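You operate a simulated robot arm through the tools that you are given. There is no shell and no other tool.

Carry out the task below with a simulated robot arm. There is one attempt and no reset: what you move stays moved.

## Task
Brush the thread of the nipple in the vise clean, then wind on two turns of tape.
Fine: clockwise seen from above; put the thread brush and the tape roller back; leave the nipple clamped. Set down upright: thread brush, tape roller.

The check looks at the end state, three seconds after you hand in, the way a careful person would. Anything else that was tipped, shoved, dropped, spilled or broken makes it a failure.

## Robot
A 7-joint arm with a two-finger parallel gripper, fixed in place. Base frame: the origin is at the foot of the arm, x ahead of it, y to its left, z up. Units: m, degrees, N and s.
With the tool pointing down near the work surface it reaches from about 0.12 to 0.48 m from the base axis. Its first joint turns from -66.0 to 66.0 degrees. Payload 2.4 kg.
The tool frame sits at the grasp point between the pads (the TCP): z along the fingers, y along the line on which they close. The tips reach 0.03 m beyond it. The gripper opens to 0.094 m. The fingers are 0.028 m wide and 0.01 m thick; the gripper's body (0.05 by 0.096 m) begins 0.055 m behind the TCP.
Orientation is told as [roll, pitch, yaw] about the base's x, y, z axes, in that order, counted from this pose: with the fingers straight down and closing along the base's y, the tool's x points along the base's -x, its y along +y and its z along -z.

## Interface
- The arm moves only by the tool send_rows. Its argument "plan" is one flat list of numbers, 7 for each row, row after row: the shift along the base's x, y, z in units of 20 mm (1.0 is 20 mm), then the turn, a rotation vector about the base's x, y, z in units of 6 degrees (1.0 is 6 degrees), then the opening, from 0 (shut) to 1 (fully open). In form: [dx, dy, dz, wx, wy, wz, gripper, dx, dy, dz, wx, wy, wz, gripper, ...]. A call has 1 to 20 rows; each row shifts and turns the commanded pose from where the row before left it. A call with a number of a shift or a turn outside -1 to 1 is refused whole. Each row takes 0.2 s and may step no farther than 0.05 m and 8.6 degrees from the row before; otherwise, or with a gripper value out of range, the whole call is refused. Where a pose cannot be reached the arm comes as near as it can. A force on the tool above 40 N (or 10 N above the force at the start of the call, whichever is more), or a blocked arm, ends the call early, and 0.2 s more pass. The fingers move at their own pace (about 0.153 m/s each) and stop on an object; they squeeze with about 23 N. The grip force told is the motor's: it shows also when the fingers shut on nothing. Time passes only in rows, and 0.2 s behind the last, so rows that do not move let the fingers close. The reply holds the time, the measured pose of the TCP, the force on the tool along the base axes, the opening and the grip force, in the units named above and with some noise, with the torque about the TCP (base axes, N m) and any sound that the robot's microphone picked up.
- Cameras (640 x 400 px; columns grow to the right, rows downward): "scene" is fixed at [0.0583, 0.4678, 1.4604]; the picture's right is [-0.66, -0.75, 0.00], its down [-0.41, 0.36, -0.83] and it looks along [0.63, -0.55, -0.55] (base axes); focal length 263 px, centre (320, 200). "wrist" rides on the gripper at [0.076, 0.014, -0.103] in the tool frame; the picture's right is [-0.18, 0.98, 0.00], its down [-0.75, -0.14, -0.64] and it looks along [-0.63, -0.12, 0.77] (tool axes); focal length 243 px, centre (320, 200). There is no depth. A picture from a camera that has moved, and an enlarged one, comes with that camera's place and axes in the base frame and with its lens. The place of the scene camera against the robot may be out by one fixed shift of up to 0.025 m in any direction.
- grab_frame(camera): a new picture of that camera. The clock stands still meanwhile.
- enlarge(camera, box): a new picture of the part [left, top, right, bottom] of that camera's present view, enlarged. The clock stands still meanwhile.
- hand_in(): hands the job in; it is judged then, once.

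Places have to be worked out from the pictures, the camera data and where the tool is seen. Open the gripper and draw the arm clear of the work before you hand the job in, unless the task says otherwise.

The tools are called after "Request:" by a JSON object that holds its "fn" and its "kwargs". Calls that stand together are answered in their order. send_rows: Moves the arm, as the interface text tells. Its arguments: {"type":"object","properties":{"plan":{"type":"array"}},"required":["plan"]} The other tools are called the same way: grab_frame (camera) takes a picture; enlarge (camera, box) takes an enlarged picture of a part of a camera's view; hand_in () hands the job in.

At the start:

```text
time_s: 0.0
tool_pos: [0.3717, -0.1146, 1.3168]
tcp_rot: [-0.1, 0.0, -0.1]
contact_force: [0.3, -1.0, -0.7]
ft_torque: [0.0, 0.01, 0.02]
width: 0.094
grasp_force: 0.0
```

scene: 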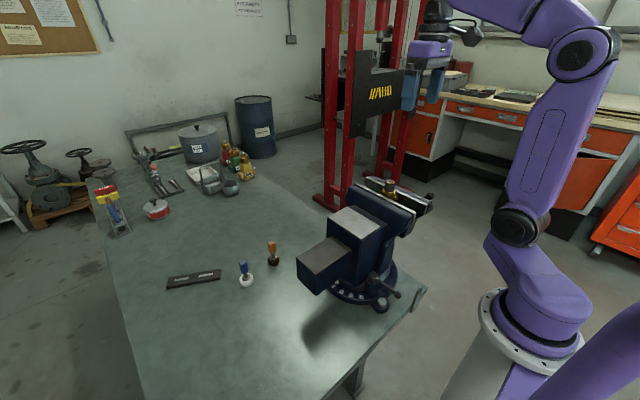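
wrist: 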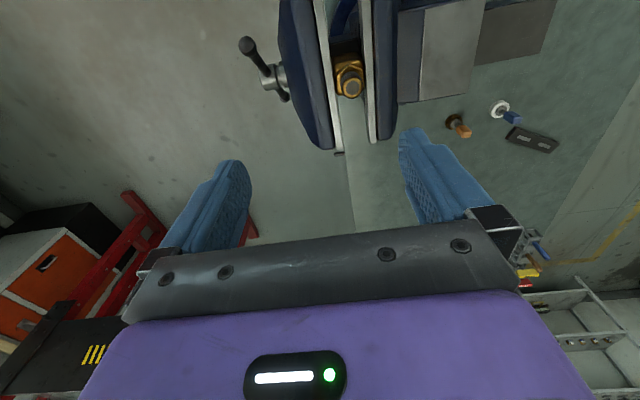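

The pictures show a vise with a brass nipple in its jaws, an orange/brown-handled and a blue-handled tool on the bench, and a dark holder plate. I'll enlarge several regions to identify them.

Request:
{"fn": "enlarge", "kwargs": {"camera": "scene", "box": [150, 220, 310, 320]}}

Request:
{"fn": "enlarge", "kwargs": {"camera": "scene", "box": [290, 160, 450, 320]}}

Request:
{"fn": "enlarge", "kwargs": {"camera": "wrist", "box": [230, 0, 400, 160]}}

Request:
{"fn": "enlarge", "kwargs": {"camera": "wrist", "box": [420, 70, 580, 170]}}

Request:
{"fn": "enlarge", "kwargs": {"camera": "scene", "box": [80, 110, 270, 240]}}

```text
4.00 times, centred on (230, 270) of scene
camera zoom: at [0.0583, 0.4678, 1.4604], right [-0.66, -0.75, 0.0], down [-0.41, 0.36, -0.83], along [0.63, -0.55, -0.55], focal length 1052 px, centre (680, -80)
```

zoom: 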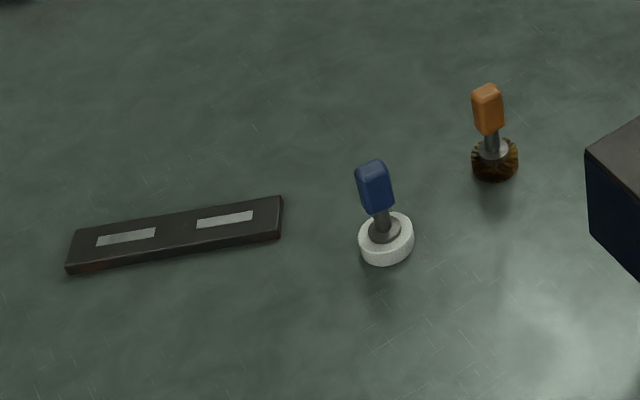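

```text
2.50 times, centred on (370, 240) of scene
camera zoom: at [0.0583, 0.4678, 1.4604], right [-0.66, -0.75, 0.0], down [-0.41, 0.36, -0.83], along [0.63, -0.55, -0.55], focal length 657 px, centre (195, 100)
```

zoom: 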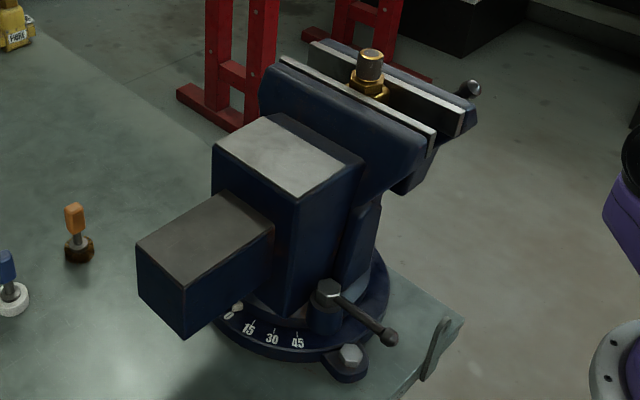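

```text
2.50 times, centred on (315, 80) of wrist
camera zoom: at [0.2953, -0.0999, 1.4183], right [0.18, 0.98, 0.0], down [0.75, -0.14, 0.64], along [0.63, -0.12, -0.77], focal length 606 px, centre (332, 500)
```

zoom: 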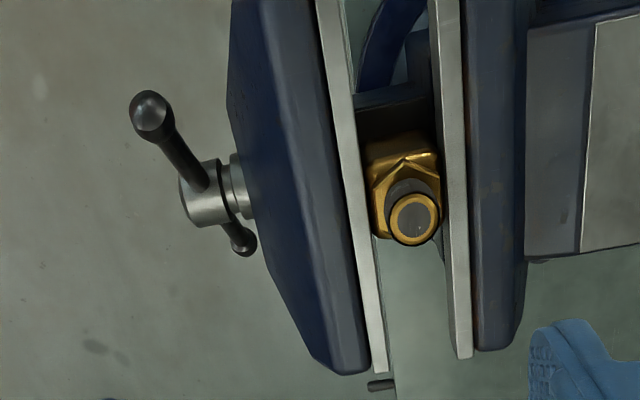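

```text
4.00 times, centred on (500, 120) of wrist
camera zoom: at [0.2953, -0.0999, 1.4183], right [0.18, 0.98, 0.0], down [0.75, -0.14, 0.64], along [0.63, -0.12, -0.77], focal length 970 px, centre (-400, 520)
```

zoom: 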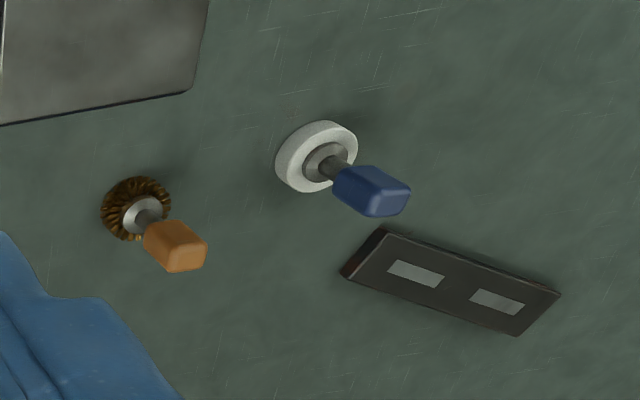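

```text
3.08 times, centred on (175, 175) of scene
camera zoom: at [0.0583, 0.4678, 1.4604], right [-0.66, -0.75, 0.0], down [-0.41, 0.36, -0.83], along [0.63, -0.55, -0.55], focal length 809 px, centre (766, 277)
```

zoom: 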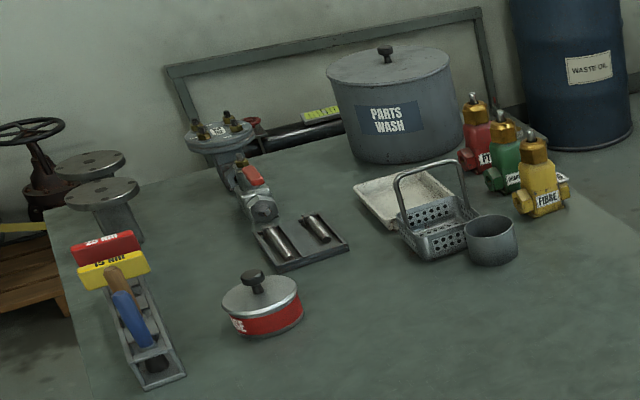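

The orange-handled thread brush and the white-wheeled, blue-handled tape roller stand on the bench, and the nipple is at roughly (0.395, -0.075, top ~1.07). I'll move the arm over toward the tools at a safe height, for a second view to triangulate from.

Request:
{"fn": "send_rows", "kwargs": {"plan": [0.3, 1, 0, 0, 0, 0, 1, 0.3, 1, 0, 0, 0, 0, 1, 0.3, 1, 0, 0, 0, 0, 1, 0.3, 1, 0, 0, 0, 0, 1, 0.3, 1, 0, 0, 0, 0, 1, 0.3, 1, 0, 0, 0, 0, 1, 0.3, 1, 0, 0, 0, 0, 1, 0.3, 1, 0, 0, 0, 0, 1, 0.3, 1, 0, 0, 0, 0, 1, 0.3, 1, 0, 0, 0, 0, 1, 0, 0, 0, 0, 0, 0, 1]}}

Request:
{"fn": "grab_frame", "kwargs": {"camera": "wrist"}}

Request:
{"fn": "grab_frame", "kwargs": {"camera": "scene"}}

```text
time_s: 2.4
tool_pos: [0.4315, 0.085, 1.3176]
tcp_rot: [0.0, 0.0, -0.1]
contact_force: [0.3, -0.2, 0.4]
ft_torque: [-0.02, 0.0, 0.03]
width: 0.0939
grasp_force: 0.0
```

```text
taken
camera wrist: at [0.3546, 0.1014, 1.4195], right [0.19, 0.98, 0.0], down [0.75, -0.14, 0.64], along [0.63, -0.12, -0.77], focal length 243 px, centre (320, 200)
```

wrist: 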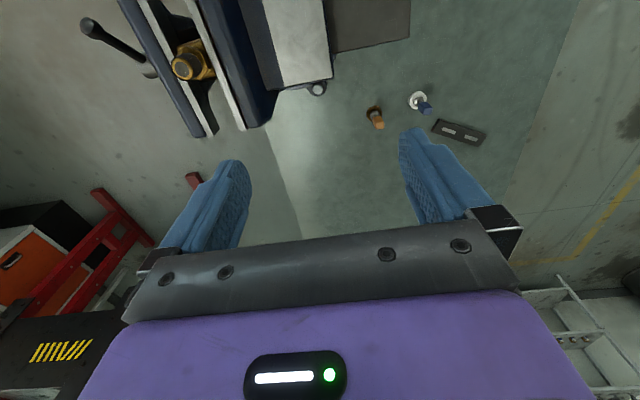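

```text
taken
```

scene: 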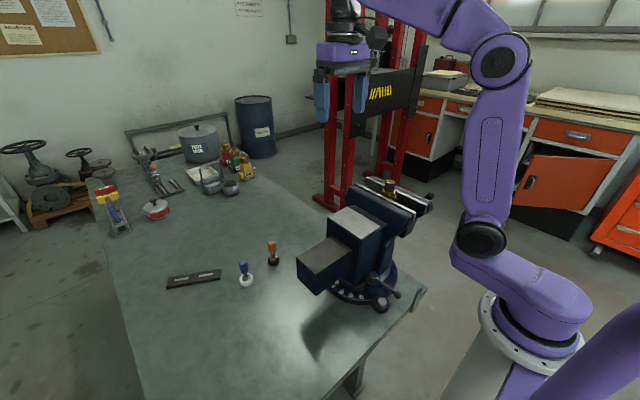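

Triangulating the two wrist views puts the bench at z ≈ 0.81, the brush near (0.60, 0.19) and the roller near (0.59, 0.30). That may be beyond a straight-down reach, so I'll go closer to refine the positions and test it.

Request:
{"fn": "send_rows", "kwargs": {"plan": [0.8, 0.9, -0.6, 0, 0, 0, 1, 0.8, 0.9, -0.6, 0, 0, 0, 1, 0.8, 0.9, -0.6, 0, 0, 0, 1, 0.8, 0.9, -0.6, 0, 0, 0, 1, 0.8, 0.9, -0.6, 0, 0, 0, 1, 0.8, 0.9, -0.6, 0, 0, 0, 1, 0, 0, 0, 0, 0, 0, 1]}}

Request:
{"fn": "grab_frame", "kwargs": {"camera": "wrist"}}

Request:
{"fn": "grab_frame", "kwargs": {"camera": "scene"}}

```text
time_s: 4.0
tool_pos: [0.5271, 0.1939, 1.2434]
tcp_rot: [0.1, 0.0, -0.2]
contact_force: [-0.1, 0.2, 0.5]
ft_torque: [-0.02, 0.04, -0.04]
width: 0.094
grasp_force: 0.1
```

```text
taken
camera wrist: at [0.4504, 0.2089, 1.3462], right [0.18, 0.98, 0.0], down [0.75, -0.14, 0.64], along [0.63, -0.12, -0.77], focal length 243 px, centre (320, 200)
```

wrist: 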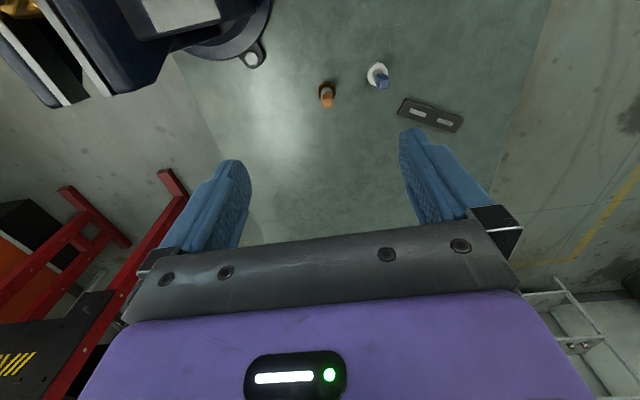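

```text
taken
```

scene: 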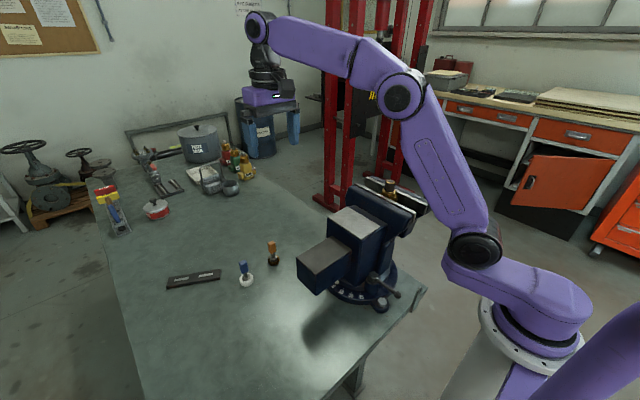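

All three wrist views agree: roller wheel ≈ (0.590, 0.297, 0.81) and brush wheel ≈ (0.596, 0.195, 0.81). I'll lower above the brush with the tool still straight down, to see whether the arm can track it there.

Request:
{"fn": "send_rows", "kwargs": {"plan": [0.43, 0, -0.9, 0, 0, 0, 1, 0.43, 0, -0.9, 0, 0, 0, 1, 0.43, 0, -0.9, 0, 0, 0, 1, 0.43, 0, -0.9, 0, 0, 0, 1, 0.43, 0, -0.9, 0, 0, 0, 1, 0.43, 0, -0.9, 0, 0, 0, 1, 0.43, 0, -0.9, 0, 0, 0, 1, 0.43, 0, -0.9, 0, 0, 0, 1, 0, 0, 0, 0, 0, 0, 1]}}

Request:
{"fn": "grab_frame", "kwargs": {"camera": "wrist"}}

Request:
{"fn": "grab_frame", "kwargs": {"camera": "scene"}}

```text
time_s: 6.0
tool_pos: [0.595, 0.1926, 1.1005]
tcp_rot: [-0.1, 0.0, -0.1]
contact_force: [0.3, 0.0, 0.3]
ft_torque: [0.01, 0.02, 0.0]
width: 0.094
grasp_force: 0.1
```

```text
taken
camera wrist: at [0.5194, 0.2083, 1.2021], right [0.18, 0.98, 0.0], down [0.75, -0.14, 0.64], along [0.63, -0.12, -0.77], focal length 243 px, centre (320, 200)
```

wrist: 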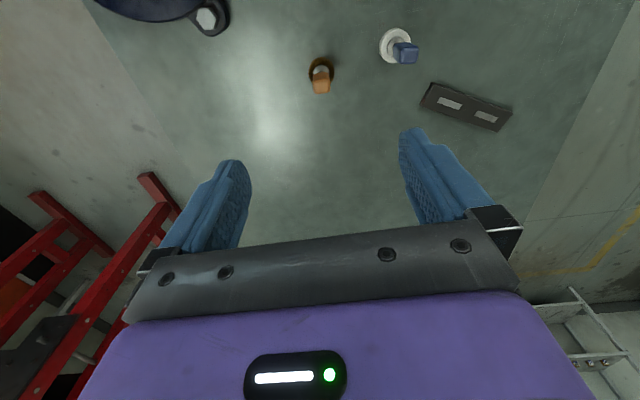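

```text
taken
```

scene: 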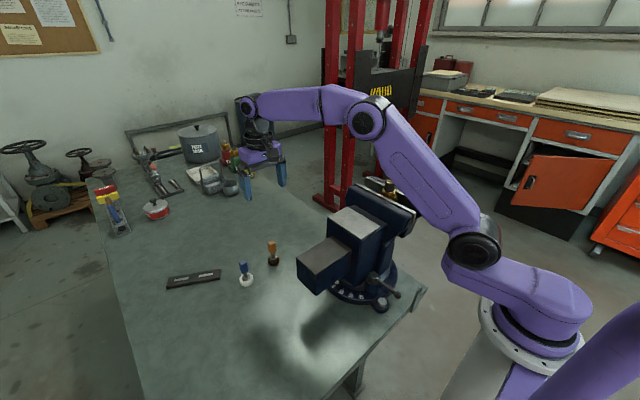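

The arm tracks exactly here and the brush lies straight below the TCP. I'll enlarge the view to read handle shape, orientation and height.

Request:
{"fn": "enlarge", "kwargs": {"camera": "wrist", "box": [290, 30, 354, 110]}}

Request:
{"fn": "enlarge", "kwargs": {"camera": "wrist", "box": [360, 10, 520, 140]}}

Request:
{"fn": "enlarge", "kwargs": {"camera": "scene", "box": [225, 230, 295, 300]}}

```text
5.00 times, centred on (322, 70) of wrist
camera zoom: at [0.5194, 0.2083, 1.2021], right [0.18, 0.98, 0.0], down [0.75, -0.14, 0.64], along [0.63, -0.12, -0.77], focal length 1213 px, centre (310, 850)
```

zoom: 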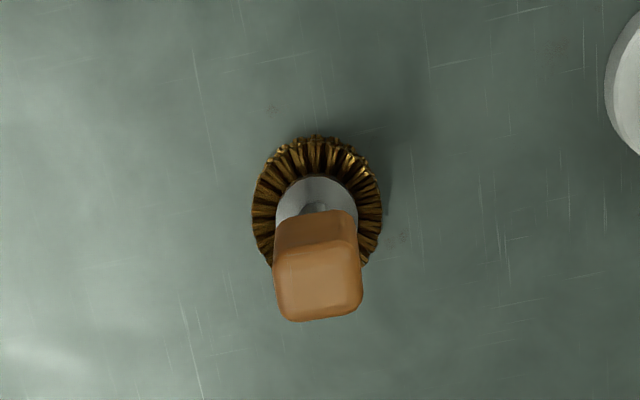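

```text
3.08 times, centred on (440, 75) of wrist
camera zoom: at [0.5194, 0.2083, 1.2021], right [0.18, 0.98, 0.0], down [0.75, -0.14, 0.64], along [0.63, -0.12, -0.77], focal length 746 px, centre (-49, 585)
```

zoom: 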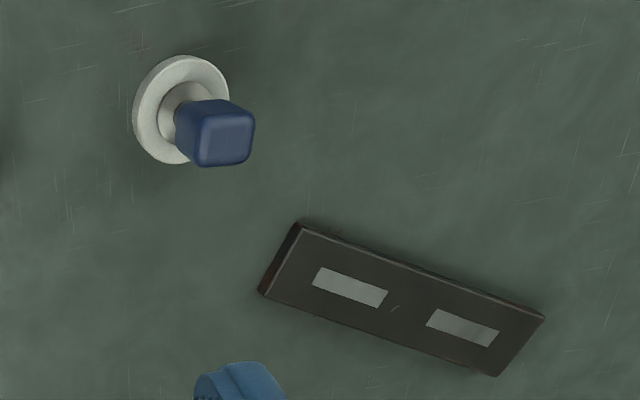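

```text
5.71 times, centred on (260, 265) of scene
camera zoom: at [0.0583, 0.4678, 1.4604], right [-0.66, -0.75, 0.0], down [-0.41, 0.36, -0.83], along [0.63, -0.55, -0.55], focal length 1502 px, centre (663, -171)
```

zoom: 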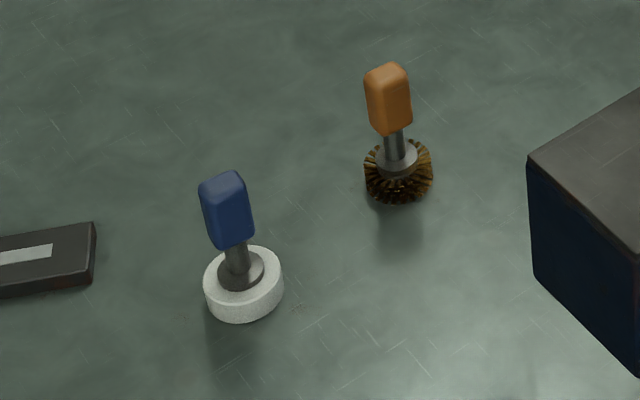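

The handles are rounded ~20 mm square blocks whose tops are near z ≈ 0.90, on a wheel of ~37 mm (brush) and ~47 mm (roller), nearly aligned with the base axes. I'll descend to z ≈ 0.98 directly above the brush for a closer look.

Request:
{"fn": "send_rows", "kwargs": {"plan": [0.05, 0.03, -0.85, 0, 0, 0, 1, 0.05, 0.03, -0.85, 0, 0, 0, 1, 0, 0, -0.85, 0, 0, 0, 1, 0, 0, -0.85, 0, 0, 0, 1, 0, 0, -0.85, 0, 0, 0, 1, 0, 0, -0.85, 0, 0, 0, 1, 0, 0, -0.85, 0, 0, 0, 1, 0, 0, 0, 0, 0, 0, 1]}}

Request:
{"fn": "grab_frame", "kwargs": {"camera": "wrist"}}

Request:
{"fn": "enlarge", "kwargs": {"camera": "wrist", "box": [260, 30, 388, 130]}}

Request:
{"fn": "enlarge", "kwargs": {"camera": "scene", "box": [200, 130, 320, 310]}}

```text
time_s: 7.8
tool_pos: [0.6007, 0.1931, 0.9814]
tcp_rot: [0.0, 0.1, 0.0]
contact_force: [-0.3, -0.1, 0.4]
ft_torque: [-0.03, -0.03, -0.02]
width: 0.0939
grasp_force: 0.1
```

```text
taken
camera wrist: at [0.5233, 0.2093, 1.0828], right [0.18, 0.98, 0.0], down [0.75, -0.14, 0.64], along [0.63, -0.12, -0.77], focal length 243 px, centre (320, 200)
```

wrist: 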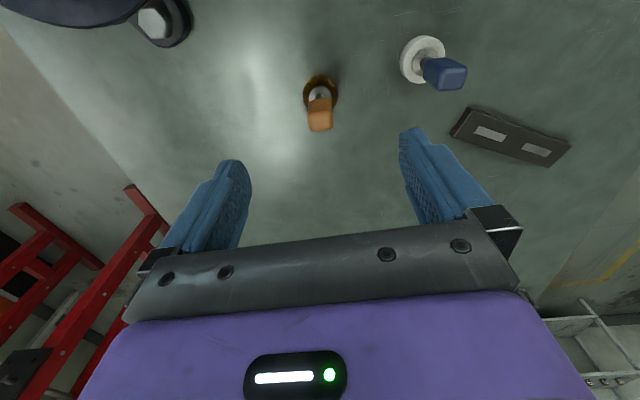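

```text
4.00 times, centred on (324, 80) of wrist
camera zoom: at [0.5233, 0.2093, 1.0828], right [0.18, 0.98, 0.0], down [0.75, -0.14, 0.64], along [0.63, -0.12, -0.77], focal length 970 px, centre (304, 680)
```

zoom: 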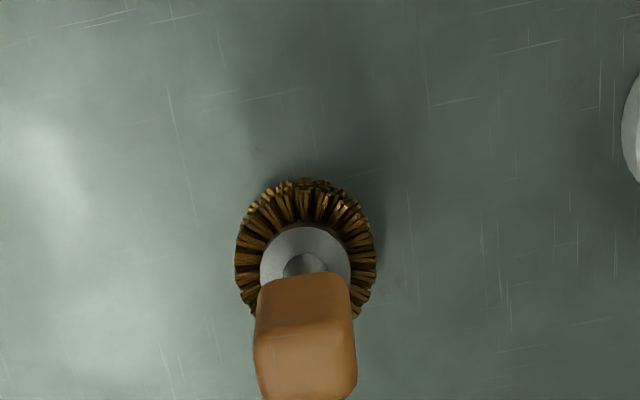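

```text
2.22 times, centred on (260, 220) of scene
camera zoom: at [0.0583, 0.4678, 1.4604], right [-0.66, -0.75, 0.0], down [-0.41, 0.36, -0.83], along [0.63, -0.55, -0.55], focal length 584 px, centre (453, 156)
```

zoom: 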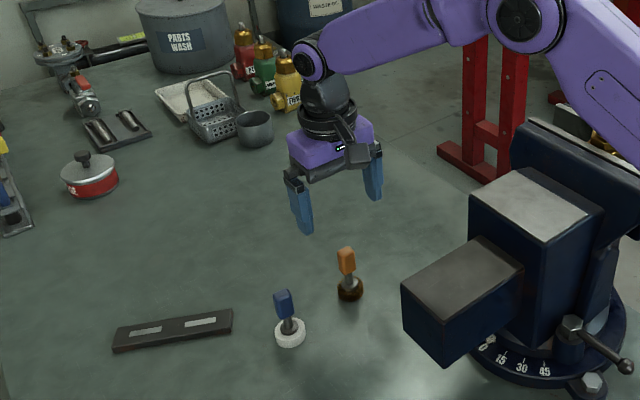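

The brush hub and handle line up under the TCP to within about 1–2 mm. One more enlargement of the full handle to read its yaw and height before I descend.

Request:
{"fn": "enlarge", "kwargs": {"camera": "wrist", "box": [288, 65, 352, 145]}}

Request:
{"fn": "enlarge", "kwargs": {"camera": "wrist", "box": [385, 25, 481, 105]}}

```text
5.00 times, centred on (320, 105) of wrist
camera zoom: at [0.5233, 0.2093, 1.0828], right [0.18, 0.98, 0.0], down [0.75, -0.14, 0.64], along [0.63, -0.12, -0.77], focal length 1213 px, centre (320, 675)
```

zoom: 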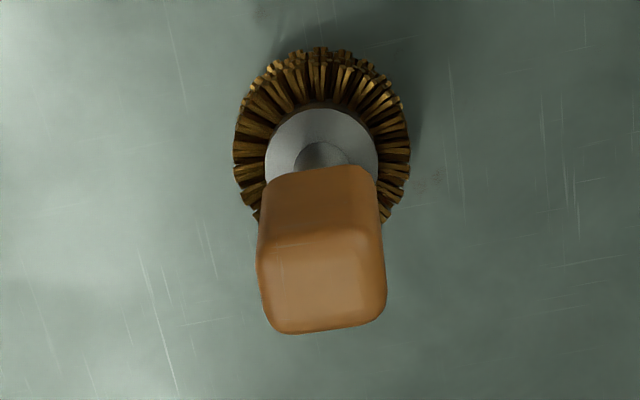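

```text
5.00 times, centred on (433, 65) of wrist
camera zoom: at [0.5233, 0.2093, 1.0828], right [0.18, 0.98, 0.0], down [0.75, -0.14, 0.64], along [0.63, -0.12, -0.77], focal length 1213 px, centre (-245, 875)
```

zoom: 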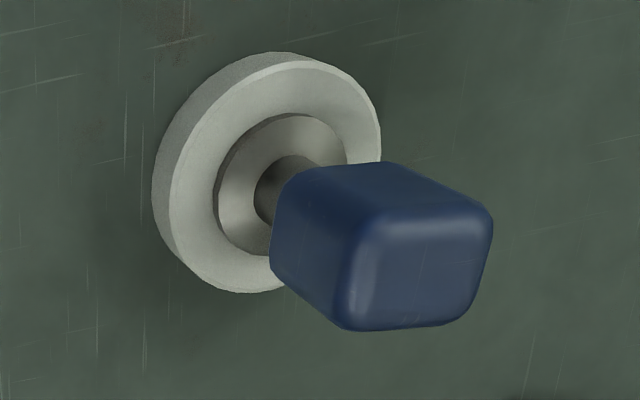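

Brush axis ≈ (0.598, 0.195), handle 20 mm square with yaw ≈ −3°, spanning about z 0.865–0.895. I'll turn −2.7° and descend to TCP z ≈ 0.882 with the gripper open, so the tips stay above the wheel.

Request:
{"fn": "send_rows", "kwargs": {"plan": [0, 0, -0.83, 0, 0, -0.45, 1, 0, 0, -0.83, 0, 0, 0, 1, 0, 0, -0.83, 0, 0, 0, 1, 0, 0, -0.83, 0, 0, 0, 1, 0, 0, -0.83, 0, 0, 0, 1, 0, 0, -0.83, 0, 0, 0, 1, 0, 0, 0, 0, 0, 0, 1]}}

Request:
{"fn": "grab_frame", "kwargs": {"camera": "wrist"}}

Request:
{"fn": "enlarge", "kwargs": {"camera": "scene", "box": [220, 180, 320, 300]}}

```text
time_s: 9.4
tool_pos: [0.5995, 0.1949, 0.8837]
tcp_rot: [0.0, 0.0, -2.7]
contact_force: [-0.2, -0.8, -0.2]
ft_torque: [-0.01, 0.02, -0.02]
width: 0.0941
grasp_force: 0.1
```

```text
taken
camera wrist: at [0.5235, 0.215, 0.985], right [0.23, 0.97, 0.0], down [0.75, -0.18, 0.64], along [0.62, -0.15, -0.77], focal length 243 px, centre (320, 200)
```

wrist: 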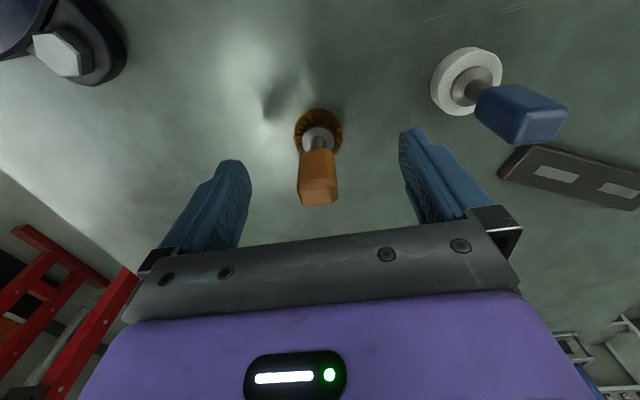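

```text
3.33 times, centred on (270, 240) of scene
camera zoom: at [0.0583, 0.4678, 1.4604], right [-0.66, -0.75, 0.0], down [-0.41, 0.36, -0.83], along [0.63, -0.55, -0.55], focal length 876 px, centre (487, 67)
```

zoom: 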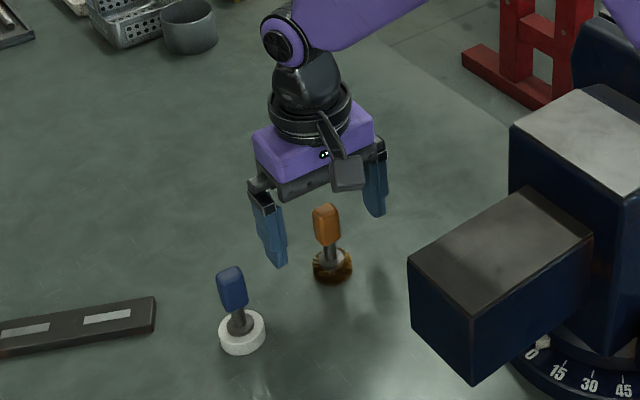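

The handle spans z ≈ 0.860–0.888 and sits centred between the fingers. I'll lower 6 mm more and close on it.

Request:
{"fn": "send_rows", "kwargs": {"plan": [0, 0, -0.3, 0, 0, 0, 1, 0, 0, 0, 0, 0, 0, 1, 0, 0, 0, 0, 0, 0, 0.4, 0, 0, 0, 0, 0, 0, 0.4, 0, 0, 0, 0, 0, 0, 0, 0, 0, 0, 0, 0, 0, 0, 0, 0, 0, 0, 0, 0, 0]}}

Request:
{"fn": "grab_frame", "kwargs": {"camera": "wrist"}}

Request:
{"fn": "enlarge", "kwargs": {"camera": "scene", "box": [220, 180, 320, 300]}}

```text
time_s: 11.0
tool_pos: [0.5989, 0.1954, 0.8777]
tcp_rot: [-0.1, 0.0, -2.8]
contact_force: [0.5, -0.5, 0.6]
ft_torque: [-0.01, -0.03, 0.0]
width: 0.0256
grasp_force: 22.9
```

```text
taken
camera wrist: at [0.5232, 0.2143, 0.9784], right [0.23, 0.97, 0.0], down [0.75, -0.18, 0.64], along [0.62, -0.15, -0.77], focal length 243 px, centre (320, 200)
```

wrist: 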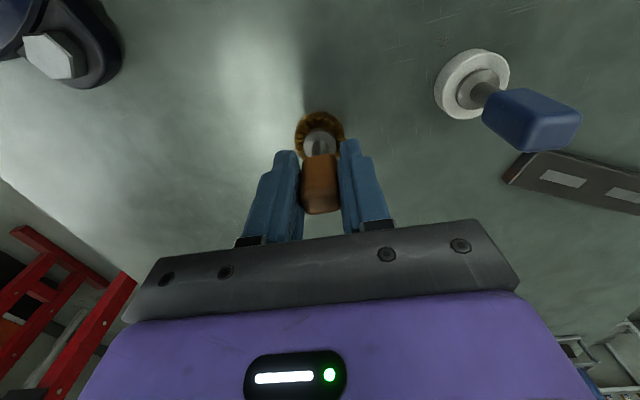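

```text
3.33 times, centred on (270, 240) of scene
camera zoom: at [0.0583, 0.4678, 1.4604], right [-0.66, -0.75, 0.0], down [-0.41, 0.36, -0.83], along [0.63, -0.55, -0.55], focal length 876 px, centre (487, 67)
```

zoom: 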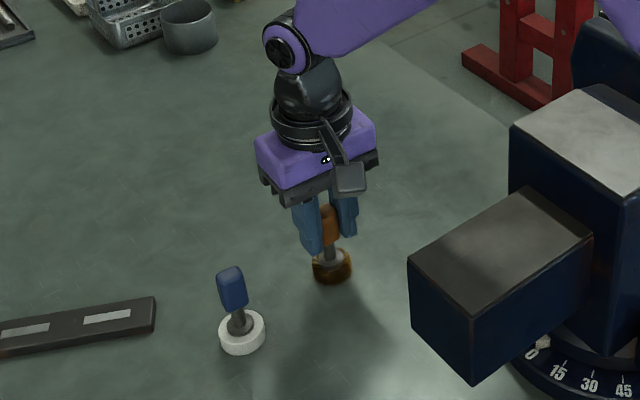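

The brush is gripped (opening 25.6 mm, 23 N) at TCP ≈ (0.599, 0.195, 0.8775). I'll lift it straight up to a safe travel height.

Request:
{"fn": "send_rows", "kwargs": {"plan": [0, 0, 0.25, 0, 0, 0, 0, 0, 0, 0.75, 0, 0, 0, 0, 0, 0, 1, 0, 0, 0, 0, 0, 0, 1, 0, 0, 0, 0, 0, 0, 1, 0, 0, 0, 0, 0, 0, 1, 0, 0, 0, 0, 0, 0, 1, 0, 0, 0, 0, 0, 0, 1, 0, 0, 0, 0, 0, 0, 1, 0, 0, 0, 0, 0, 0, 1, 0, 0, 0, 0, 0, 0, 1, 0, 0, 0, 0, 0, 0, 1, 0, 0, 0, 0, 0, 0, 1, 0, 0, 0, 0, 0, 0, 1, 0, 0, 0, 0, 0, 0, 1, 0, 0, 0, 0, 0, 0, 1, 0, 0, 0, 0, 0, 0, 1, 0, 0, 0, 0, 0, 0, 0, 0, 0, 0, 0]}}

Request:
{"fn": "grab_frame", "kwargs": {"camera": "wrist"}}

Request:
{"fn": "enlarge", "kwargs": {"camera": "scene", "box": [200, 60, 320, 300]}}

```text
time_s: 14.8
tool_pos: [0.5943, 0.1916, 1.1991]
tcp_rot: [0.1, 0.0, -2.8]
contact_force: [-0.3, 0.3, -1.3]
ft_torque: [0.0, 0.03, -0.03]
width: 0.0254
grasp_force: 23.0
out of reach, approached as far as the arm can: row 17
```

```text
taken
camera wrist: at [0.5184, 0.2108, 1.3], right [0.23, 0.97, 0.0], down [0.75, -0.18, 0.64], along [0.62, -0.15, -0.77], focal length 243 px, centre (320, 200)
```

wrist: 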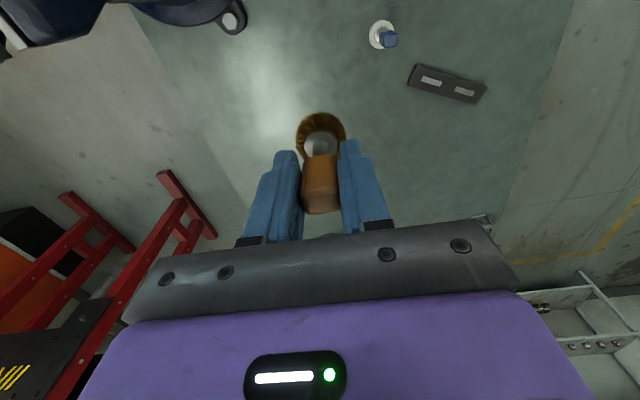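

```text
1.67 times, centred on (260, 180) of scene
camera zoom: at [0.0583, 0.4678, 1.4604], right [-0.66, -0.75, 0.0], down [-0.41, 0.36, -0.83], along [0.63, -0.55, -0.55], focal length 438 px, centre (420, 233)
```

zoom: 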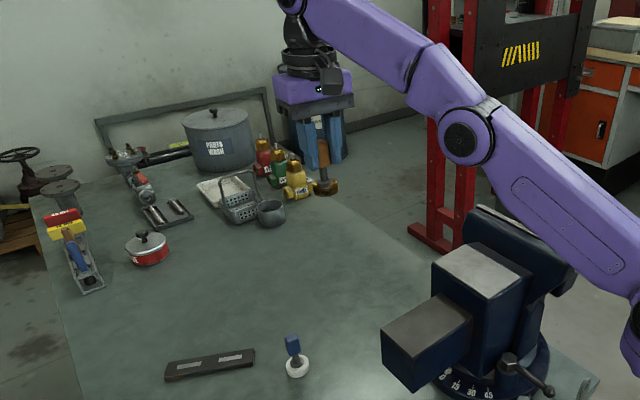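

The brush is held firmly and upright; the last lift row hit the reach limit, so from now on I'll rely on the measured pose. Next I carry it at height toward the far (+x) side of the nipple, where the wrist camera can see both.

Request:
{"fn": "send_rows", "kwargs": {"plan": [-0.5, -0.9, 0.1, 0, 0, 0, 0, -0.5, -0.9, 0.2, 0, 0, 0, 0, -0.5, -0.9, 0.2, 0, 0, 0, 0, -0.45, -0.95, 0.2, 0, 0, 0, 0, -0.45, -0.95, 0.2, 0, 0, 0, 0, -0.45, -0.95, 0.2, 0, 0, 0, 0, -0.45, -0.95, 0.2, 0, 0, 0, 0, -0.45, -0.95, 0.2, 0, 0, 0, 0, -0.45, -0.95, 0.2, 0, 0, 0, 0, -0.45, -0.95, 0.2, 0, 0, 0, 0, -0.45, -0.95, 0.2, 0, 0, 0, 0, -0.45, -0.95, 0, 0, 0, 0, 0, -0.4, -0.95, 0, 0, 0, 0, 0, -0.4, -0.95, 0, 0, 0, 0, 0, 0, 0, 0, 0, 0, 0, 0]}}

Request:
{"fn": "grab_frame", "kwargs": {"camera": "wrist"}}

Request:
{"fn": "enlarge", "kwargs": {"camera": "scene", "box": [280, 30, 480, 230]}}

```text
time_s: 18.0
tool_pos: [0.4629, -0.0721, 1.2383]
tcp_rot: [0.0, 0.0, -2.8]
contact_force: [0.3, 0.6, -1.1]
ft_torque: [0.01, 0.02, -0.02]
width: 0.0257
grasp_force: 22.9
```

```text
taken
camera wrist: at [0.3881, -0.0532, 1.34], right [0.23, 0.97, 0.0], down [0.75, -0.18, 0.64], along [0.62, -0.15, -0.77], focal length 243 px, centre (320, 200)
```

wrist: 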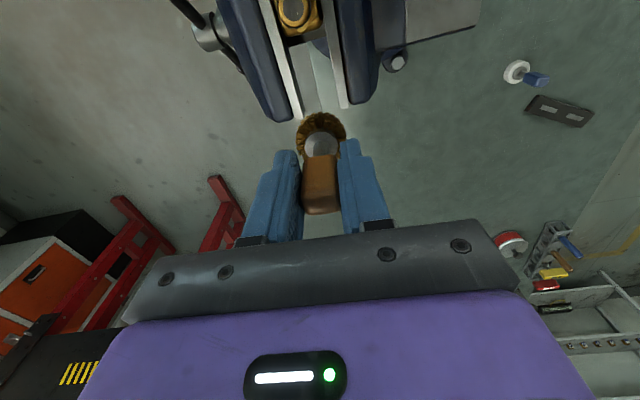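

```text
2.00 times, centred on (380, 130) of scene
camera zoom: at [0.0583, 0.4678, 1.4604], right [-0.66, -0.75, 0.0], down [-0.41, 0.36, -0.83], along [0.63, -0.55, -0.55], focal length 526 px, centre (200, 340)
```

zoom: 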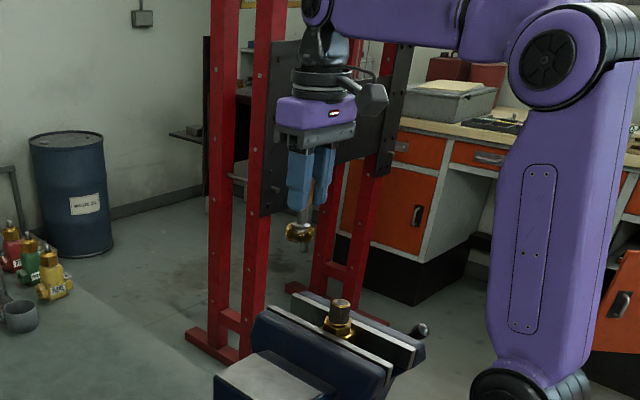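

The nipple axis shows at about (0.390, −0.075) from this third wrist view. I'll enlarge both cameras to measure the thread's height, diameter and the vise-jaw level.

Request:
{"fn": "enlarge", "kwargs": {"camera": "scene", "box": [360, 160, 424, 224]}}

Request:
{"fn": "enlarge", "kwargs": {"camera": "scene", "box": [400, 90, 464, 154]}}

Request:
{"fn": "enlarge", "kwargs": {"camera": "scene", "box": [335, 90, 415, 210]}}

Request:
{"fn": "enlarge", "kwargs": {"camera": "wrist", "box": [240, 0, 380, 130]}}

```text
6.25 times, centred on (392, 192) of scene
camera zoom: at [0.0583, 0.4678, 1.4604], right [-0.66, -0.75, 0.0], down [-0.41, 0.36, -0.83], along [0.63, -0.55, -0.55], focal length 1643 px, centre (-130, 250)
```

zoom: 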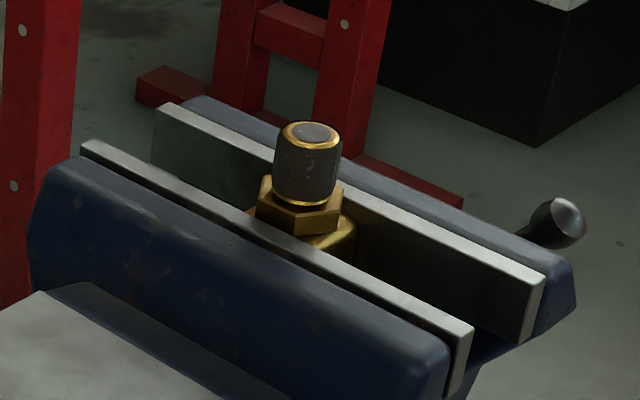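

```text
6.25 times, centred on (432, 122) of scene
camera zoom: at [0.0583, 0.4678, 1.4604], right [-0.66, -0.75, 0.0], down [-0.41, 0.36, -0.83], along [0.63, -0.55, -0.55], focal length 1643 px, centre (-380, 688)
```

zoom: 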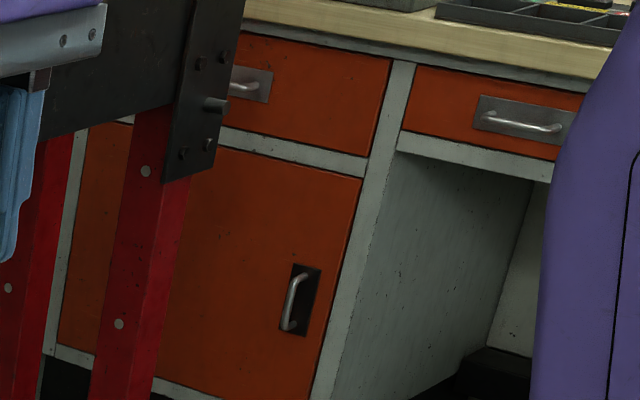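

```text
3.33 times, centred on (375, 150) of scene
camera zoom: at [0.0583, 0.4678, 1.4604], right [-0.66, -0.75, 0.0], down [-0.41, 0.36, -0.83], along [0.63, -0.55, -0.55], focal length 876 px, centre (137, 367)
```

zoom: 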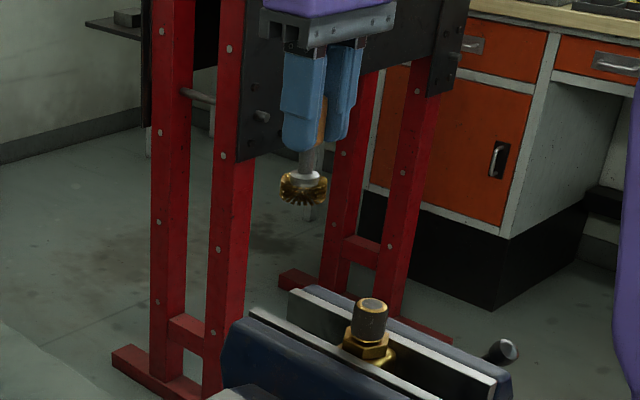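

```text
3.08 times, centred on (310, 65) of wrist
camera zoom: at [0.3881, -0.0532, 1.34], right [0.23, 0.97, 0.0], down [0.75, -0.18, 0.64], along [0.62, -0.15, -0.77], focal length 746 px, centre (351, 615)
```

zoom: 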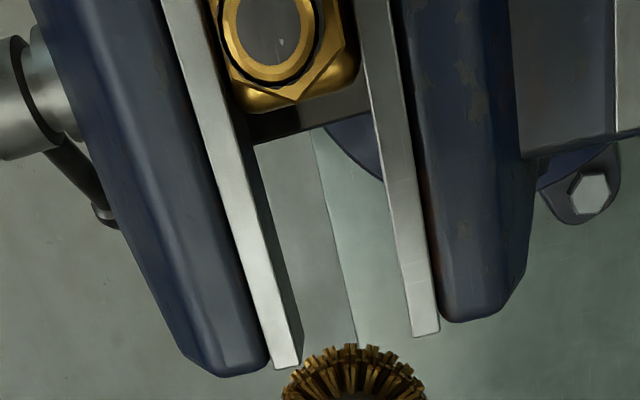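

Thread OD ≈ 27 mm, thread ≈ 27 mm tall with its top near z ≈ 1.09, then the hex, with the jaws lower still. I'll lower the brush beside the nipple (+x side, ~15 mm gap) so that I can compare heights directly.

Request:
{"fn": "send_rows", "kwargs": {"plan": [-0.33, -0.04, -0.9, 0, 0, 0, 0, -0.33, -0.04, -0.9, 0, 0, 0, 0, -0.33, -0.04, -0.9, 0, 0, 0, 0, -0.33, -0.04, -0.9, 0, 0, 0, 0, 0, 0, 0, 0, 0, 0, 0]}}

Request:
{"fn": "enlarge", "kwargs": {"camera": "scene", "box": [350, 140, 430, 220]}}

Request:
{"fn": "enlarge", "kwargs": {"camera": "wrist", "box": [240, 0, 400, 160]}}

```text
time_s: 19.2
tool_pos: [0.4365, -0.0718, 1.1662]
tcp_rot: [0.0, 0.0, -2.8]
contact_force: [-0.2, 0.4, -0.8]
ft_torque: [0.01, 0.03, -0.02]
width: 0.0255
grasp_force: 22.5
```

```text
5.00 times, centred on (390, 180) of scene
camera zoom: at [0.0583, 0.4678, 1.4604], right [-0.66, -0.75, 0.0], down [-0.41, 0.36, -0.83], along [0.63, -0.55, -0.55], focal length 1314 px, centre (-30, 300)
```

zoom: 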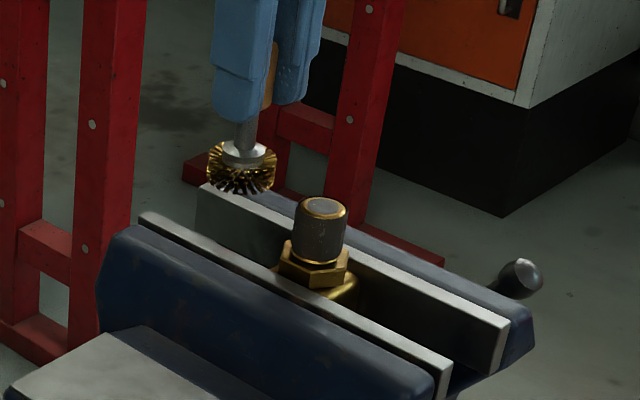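

```text
2.50 times, centred on (320, 80) of wrist
camera zoom: at [0.3618, -0.0523, 1.2672], right [0.23, 0.97, 0.0], down [0.75, -0.18, 0.64], along [0.62, -0.15, -0.77], focal length 606 px, centre (320, 500)
```

zoom: 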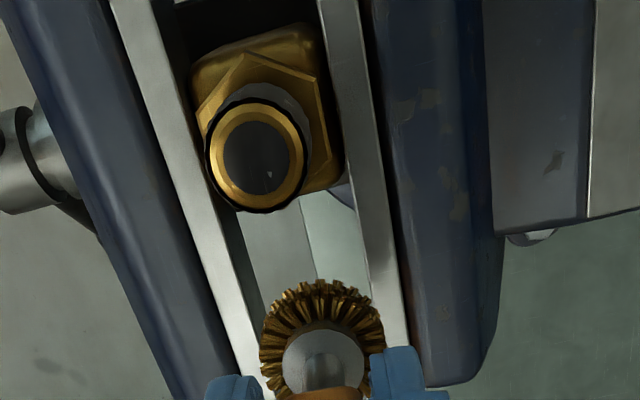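

The brush bottom is now about 2–3 mm above the nipple top (z ≈ 1.087); the wheel is ~12 mm thick, r ≈ 18.5 mm, thread r ≈ 13.6 mm at about (0.389, −0.0755). I'll lower to thread mid-height (TCP z ≈ 1.1455), still clear on the +x side, and close the gap to a few mm.

Request:
{"fn": "send_rows", "kwargs": {"plan": [0, -0.1, -0.5, 0, 0, 0, 0, 0, -0.1, -0.5, 0, 0, 0, 0, -0.25, 0, 0, 0, 0, 0, 0, -0.2, 0, 0, 0, 0, 0, 0, 0, 0, 0, 0, 0, 0, 0]}}

Request:
{"fn": "enlarge", "kwargs": {"camera": "scene", "box": [360, 150, 424, 214]}}

Request:
{"fn": "enlarge", "kwargs": {"camera": "wrist", "box": [240, 0, 400, 160]}}

```text
time_s: 20.4
tool_pos: [0.4311, -0.078, 1.1462]
tcp_rot: [0.0, 0.0, -2.8]
contact_force: [-0.8, 0.0, -1.7]
ft_torque: [0.01, -0.01, -0.02]
width: 0.0256
grasp_force: 23.1
```

```text
6.25 times, centred on (392, 182) of scene
camera zoom: at [0.0583, 0.4678, 1.4604], right [-0.66, -0.75, 0.0], down [-0.41, 0.36, -0.83], along [0.63, -0.55, -0.55], focal length 1643 px, centre (-130, 312)
```

zoom: 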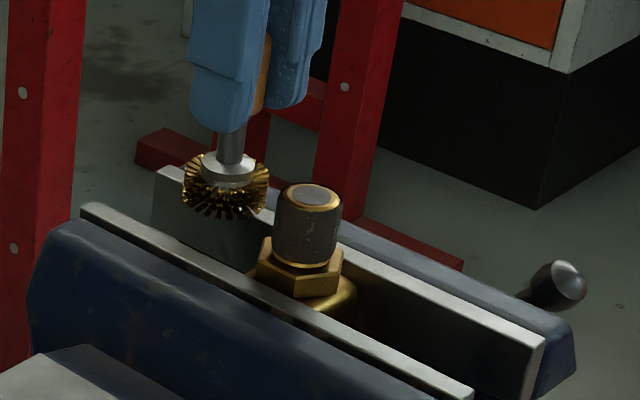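

```text
2.50 times, centred on (320, 80) of wrist
camera zoom: at [0.3548, -0.0586, 1.2477], right [0.23, 0.97, 0.0], down [0.75, -0.18, 0.64], along [0.62, -0.15, -0.77], focal length 606 px, centre (320, 500)
```

zoom: 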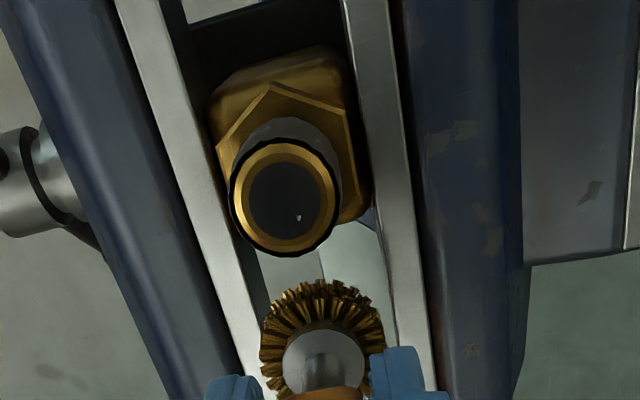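

Wrist view: nipple centre ≈ (0.3895, −0.0758); the wheel seems to sit ~3–4 mm further out in x than the TCP. I'll probe inward in small steps to feel for contact.

Request:
{"fn": "send_rows", "kwargs": {"plan": [-0.1, 0.1, 0, 0, 0, 0, 0, -0.1, 0, 0, 0, 0, 0, 0, -0.05, 0, 0, 0, 0, 0, 0, 0, 0, 0, 0, 0, 0, 0]}}

Request:
{"fn": "send_rows", "kwargs": {"plan": [-0.1, 0, 0, 0, 0, 0, 0, 0, 0, 0, 0, 0, 0, 0]}}

Request:
{"fn": "send_rows", "kwargs": {"plan": [-0.1, 0, 0, 0, 0, 0, 0, 0, 0, 0, 0, 0, 0, 0]}}

Request:
{"fn": "enlarge", "kwargs": {"camera": "wrist", "box": [240, 0, 400, 160]}}

```text
time_s: 21.4
tool_pos: [0.4259, -0.0758, 1.1445]
tcp_rot: [0.0, 0.0, -2.8]
contact_force: [-0.6, 0.0, -1.6]
ft_torque: [0.0, 0.02, 0.01]
width: 0.0254
grasp_force: 23.0
```

```text
time_s: 22.0
tool_pos: [0.4242, -0.0764, 1.1459]
tcp_rot: [-0.1, 0.0, -2.8]
contact_force: [-0.6, -0.5, -1.4]
ft_torque: [0.01, -0.01, 0.01]
width: 0.0254
grasp_force: 23.6
```

```text
time_s: 22.6
tool_pos: [0.4206, -0.0759, 1.146]
tcp_rot: [0.0, 0.0, -2.8]
contact_force: [0.5, 0.2, -0.8]
ft_torque: [-0.01, 0.05, -0.05]
width: 0.0255
grasp_force: 22.7
```

```text
2.50 times, centred on (320, 80) of wrist
camera zoom: at [0.3463, -0.0564, 1.2476], right [0.23, 0.97, 0.0], down [0.75, -0.18, 0.64], along [0.62, -0.15, -0.77], focal length 606 px, centre (320, 500)
```

zoom: 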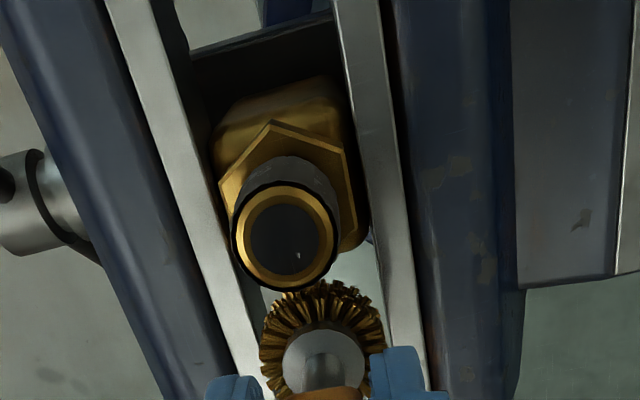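

No contact yet; the picture shows a ~3 mm gap between bristles and thread. I'll continue inward in 1–2 mm steps.

Request:
{"fn": "send_rows", "kwargs": {"plan": [-0.1, 0, 0, 0, 0, 0, 0, 0, 0, 0, 0, 0, 0, 0]}}

Request:
{"fn": "send_rows", "kwargs": {"plan": [-0.05, 0, 0, 0, 0, 0, 0, 0, 0, 0, 0, 0, 0, 0]}}

Request:
{"fn": "send_rows", "kwargs": {"plan": [-0.05, 0, 0, 0, 0, 0, 0, 0, 0, 0, 0, 0, 0, 0]}}

Request:
{"fn": "enlarge", "kwargs": {"camera": "wrist", "box": [240, 0, 400, 160]}}

Request:
{"fn": "enlarge", "kwargs": {"camera": "scene", "box": [360, 150, 424, 214]}}

```text
time_s: 23.2
tool_pos: [0.4205, -0.0755, 1.1447]
tcp_rot: [0.1, 0.1, -2.8]
contact_force: [0.3, 0.3, -0.6]
ft_torque: [0.01, 0.04, -0.02]
width: 0.0256
grasp_force: 22.7
```

```text
time_s: 23.8
tool_pos: [0.4189, -0.077, 1.1468]
tcp_rot: [0.1, 0.0, -2.8]
contact_force: [-0.5, 0.3, -0.9]
ft_torque: [-0.03, 0.02, 0.02]
width: 0.0253
grasp_force: 22.9
```

```text
time_s: 24.4
tool_pos: [0.4172, -0.077, 1.1462]
tcp_rot: [0.0, -0.1, -2.8]
contact_force: [-0.2, 0.9, -1.4]
ft_torque: [0.04, 0.01, -0.04]
width: 0.0254
grasp_force: 22.7
```

```text
2.50 times, centred on (320, 80) of wrist
camera zoom: at [0.3424, -0.0575, 1.2474], right [0.23, 0.97, 0.0], down [0.75, -0.18, 0.64], along [0.62, -0.15, -0.77], focal length 606 px, centre (320, 500)
```

zoom: 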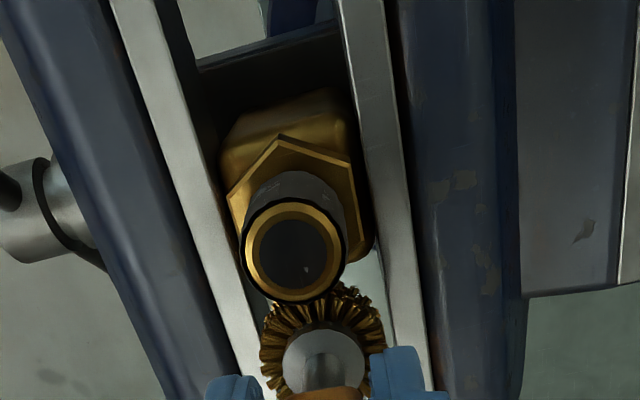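

```text
6.25 times, centred on (392, 182) of scene
camera zoom: at [0.0583, 0.4678, 1.4604], right [-0.66, -0.75, 0.0], down [-0.41, 0.36, -0.83], along [0.63, -0.55, -0.55], focal length 1643 px, centre (-130, 312)
```

zoom: 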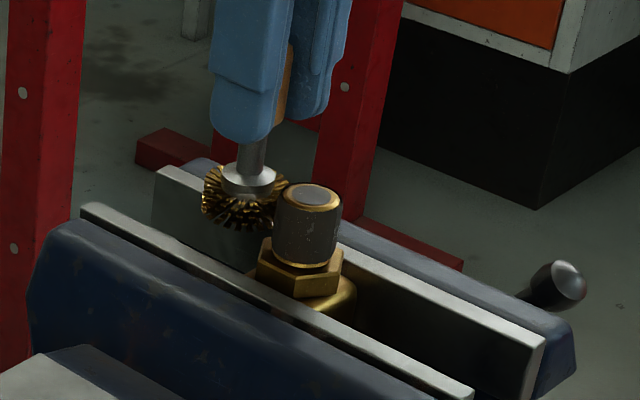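

By the picture the bristles are right at the thread but the force is still nil. I'll continue in 1 mm steps watching force and sound.

Request:
{"fn": "send_rows", "kwargs": {"plan": [-0.05, 0, 0, 0, 0, 0, 0, 0, 0, 0, 0, 0, 0, 0]}}

Request:
{"fn": "send_rows", "kwargs": {"plan": [-0.05, 0, 0, 0, 0, 0, 0, 0, 0, 0, 0, 0, 0, 0]}}

Request:
{"fn": "send_rows", "kwargs": {"plan": [-0.05, 0, 0, 0, 0, 0, 0, 0, 0, 0, 0, 0, 0, 0]}}

Request:
{"fn": "enlarge", "kwargs": {"camera": "wrist", "box": [240, 0, 400, 160]}}

Request:
{"fn": "enlarge", "kwargs": {"camera": "scene", "box": [360, 150, 424, 214]}}

```text
time_s: 25.0
tool_pos: [0.4157, -0.0753, 1.1451]
tcp_rot: [0.0, 0.0, -2.7]
contact_force: [0.0, -0.8, -1.3]
ft_torque: [0.0, -0.01, 0.04]
width: 0.0256
grasp_force: 22.6
```

```text
time_s: 25.6
tool_pos: [0.4155, -0.0765, 1.1451]
tcp_rot: [-0.1, 0.0, -2.7]
contact_force: [3.9, -0.9, -1.2]
ft_torque: [-0.05, -0.27, -0.01]
width: 0.0255
grasp_force: 23.6
```

```text
time_s: 26.2
tool_pos: [0.4166, -0.0766, 1.1464]
tcp_rot: [0.0, -0.1, -2.7]
contact_force: [9.3, -0.5, -0.7]
ft_torque: [-0.05, -0.53, 0.01]
width: 0.0256
grasp_force: 22.3
```

```text
2.50 times, centred on (320, 80) of wrist
camera zoom: at [0.3398, -0.0567, 1.2477], right [0.23, 0.97, 0.0], down [0.74, -0.18, 0.64], along [0.63, -0.15, -0.77], focal length 606 px, centre (320, 500)
```

zoom: 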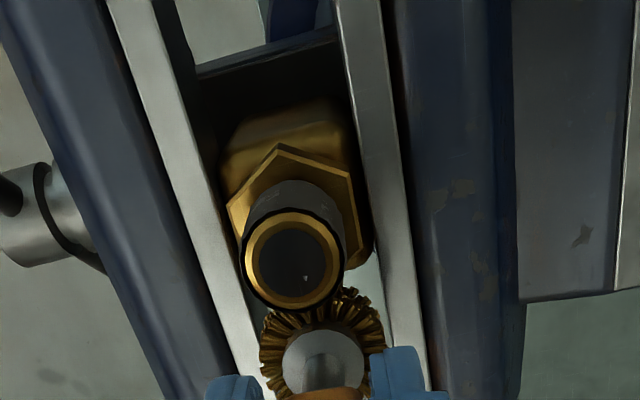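

```text
6.25 times, centred on (392, 182) of scene
camera zoom: at [0.0586, 0.4678, 1.4604], right [-0.66, -0.75, 0.0], down [-0.41, 0.36, -0.83], along [0.63, -0.55, -0.55], focal length 1643 px, centre (-130, 312)
```

zoom: 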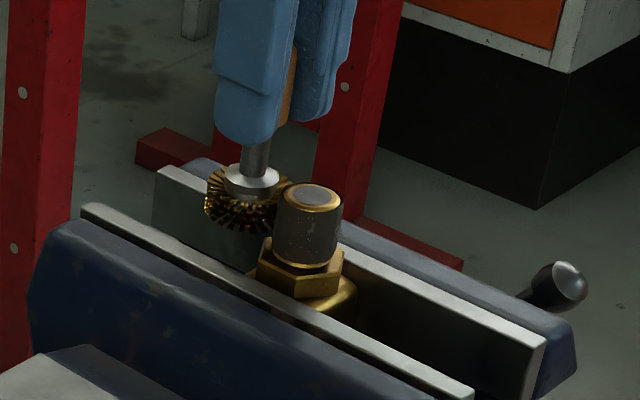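

Contact: force grows ~5 N/mm, with first touch about 1.7 mm back from the present command. I'll back off and swing clear around to the +y side to probe there, so I can locate the nipple centre precisely.

Request:
{"fn": "send_rows", "kwargs": {"plan": [0.48, 0, 0, 0, 0, 0, 0, -0.27, 1.0, 0, 0, 0, 0, 0, -0.73, 0.73, 0, 0, 0, 0, 0, -1.0, 0.27, 0, 0, 0, 0, 0, 0, 0, 0, 0, 0, 0, 0]}}

Request:
{"fn": "enlarge", "kwargs": {"camera": "scene", "box": [360, 150, 424, 214]}}

Request:
{"fn": "enlarge", "kwargs": {"camera": "wrist", "box": [200, 20, 400, 160]}}

```text
time_s: 27.4
tool_pos: [0.3834, -0.0354, 1.1464]
tcp_rot: [0.0, 0.0, -2.7]
contact_force: [0.6, -1.2, -2.2]
ft_torque: [-0.02, -0.01, -0.03]
width: 0.0258
grasp_force: 23.0
```

```text
6.25 times, centred on (392, 182) of scene
camera zoom: at [0.0583, 0.4678, 1.4604], right [-0.66, -0.75, 0.0], down [-0.41, 0.36, -0.83], along [0.63, -0.55, -0.55], focal length 1643 px, centre (-130, 312)
```

zoom: 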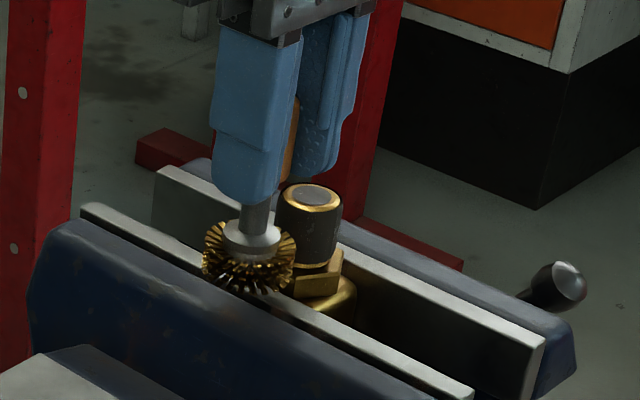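

```text
2.86 times, centred on (300, 90) of wrist
camera zoom: at [0.3082, -0.0155, 1.2483], right [0.23, 0.97, 0.0], down [0.75, -0.18, 0.64], along [0.62, -0.15, -0.77], focal length 693 px, centre (377, 514)
```

zoom: 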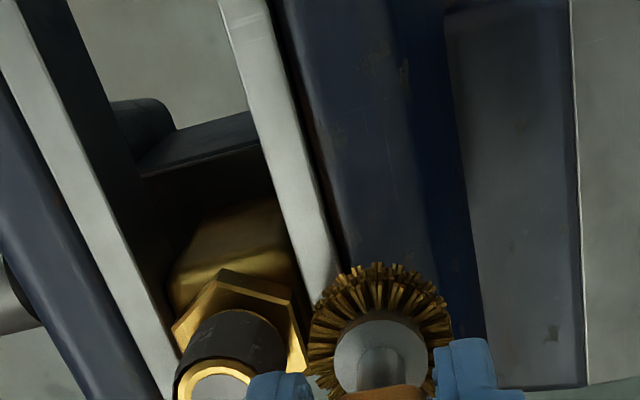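

Clear on the +y side. Now I probe toward −y in small steps.

Request:
{"fn": "send_rows", "kwargs": {"plan": [0, -0.25, 0, 0, 0, 0, 0, 0, -0.05, 0, 0, 0, 0, 0, 0, 0, 0, 0, 0, 0, 0]}}

Request:
{"fn": "send_rows", "kwargs": {"plan": [0, -0.05, 0, 0, 0, 0, 0, 0, 0, 0, 0, 0, 0, 0]}}

Request:
{"fn": "send_rows", "kwargs": {"plan": [0, -0.05, 0, 0, 0, 0, 0, 0, 0, 0, 0, 0, 0, 0]}}

Request:
{"fn": "send_rows", "kwargs": {"plan": [0, -0.05, 0, 0, 0, 0, 0, 0, 0, 0, 0, 0, 0, 0]}}

```text
time_s: 28.2
tool_pos: [0.3833, -0.0417, 1.1464]
tcp_rot: [-0.1, 0.0, -2.7]
contact_force: [0.6, 0.5, -0.7]
ft_torque: [0.0, 0.03, 0.04]
width: 0.0256
grasp_force: 23.0
```

```text
time_s: 28.8
tool_pos: [0.3838, -0.0441, 1.1459]
tcp_rot: [0.0, 0.0, -2.8]
contact_force: [-0.5, 0.4, -1.1]
ft_torque: [-0.01, -0.01, 0.03]
width: 0.0254
grasp_force: 23.1
```

```text
time_s: 29.4
tool_pos: [0.3836, -0.0441, 1.1453]
tcp_rot: [0.0, 0.0, -2.8]
contact_force: [0.2, 0.0, -0.7]
ft_torque: [-0.01, 0.02, 0.03]
width: 0.0257
grasp_force: 23.0
```

```text
time_s: 30.0
tool_pos: [0.3852, -0.0432, 1.1452]
tcp_rot: [0.1, -0.1, -2.9]
contact_force: [-0.7, -0.2, -1.2]
ft_torque: [-0.02, 0.01, 0.02]
width: 0.0256
grasp_force: 23.2
```

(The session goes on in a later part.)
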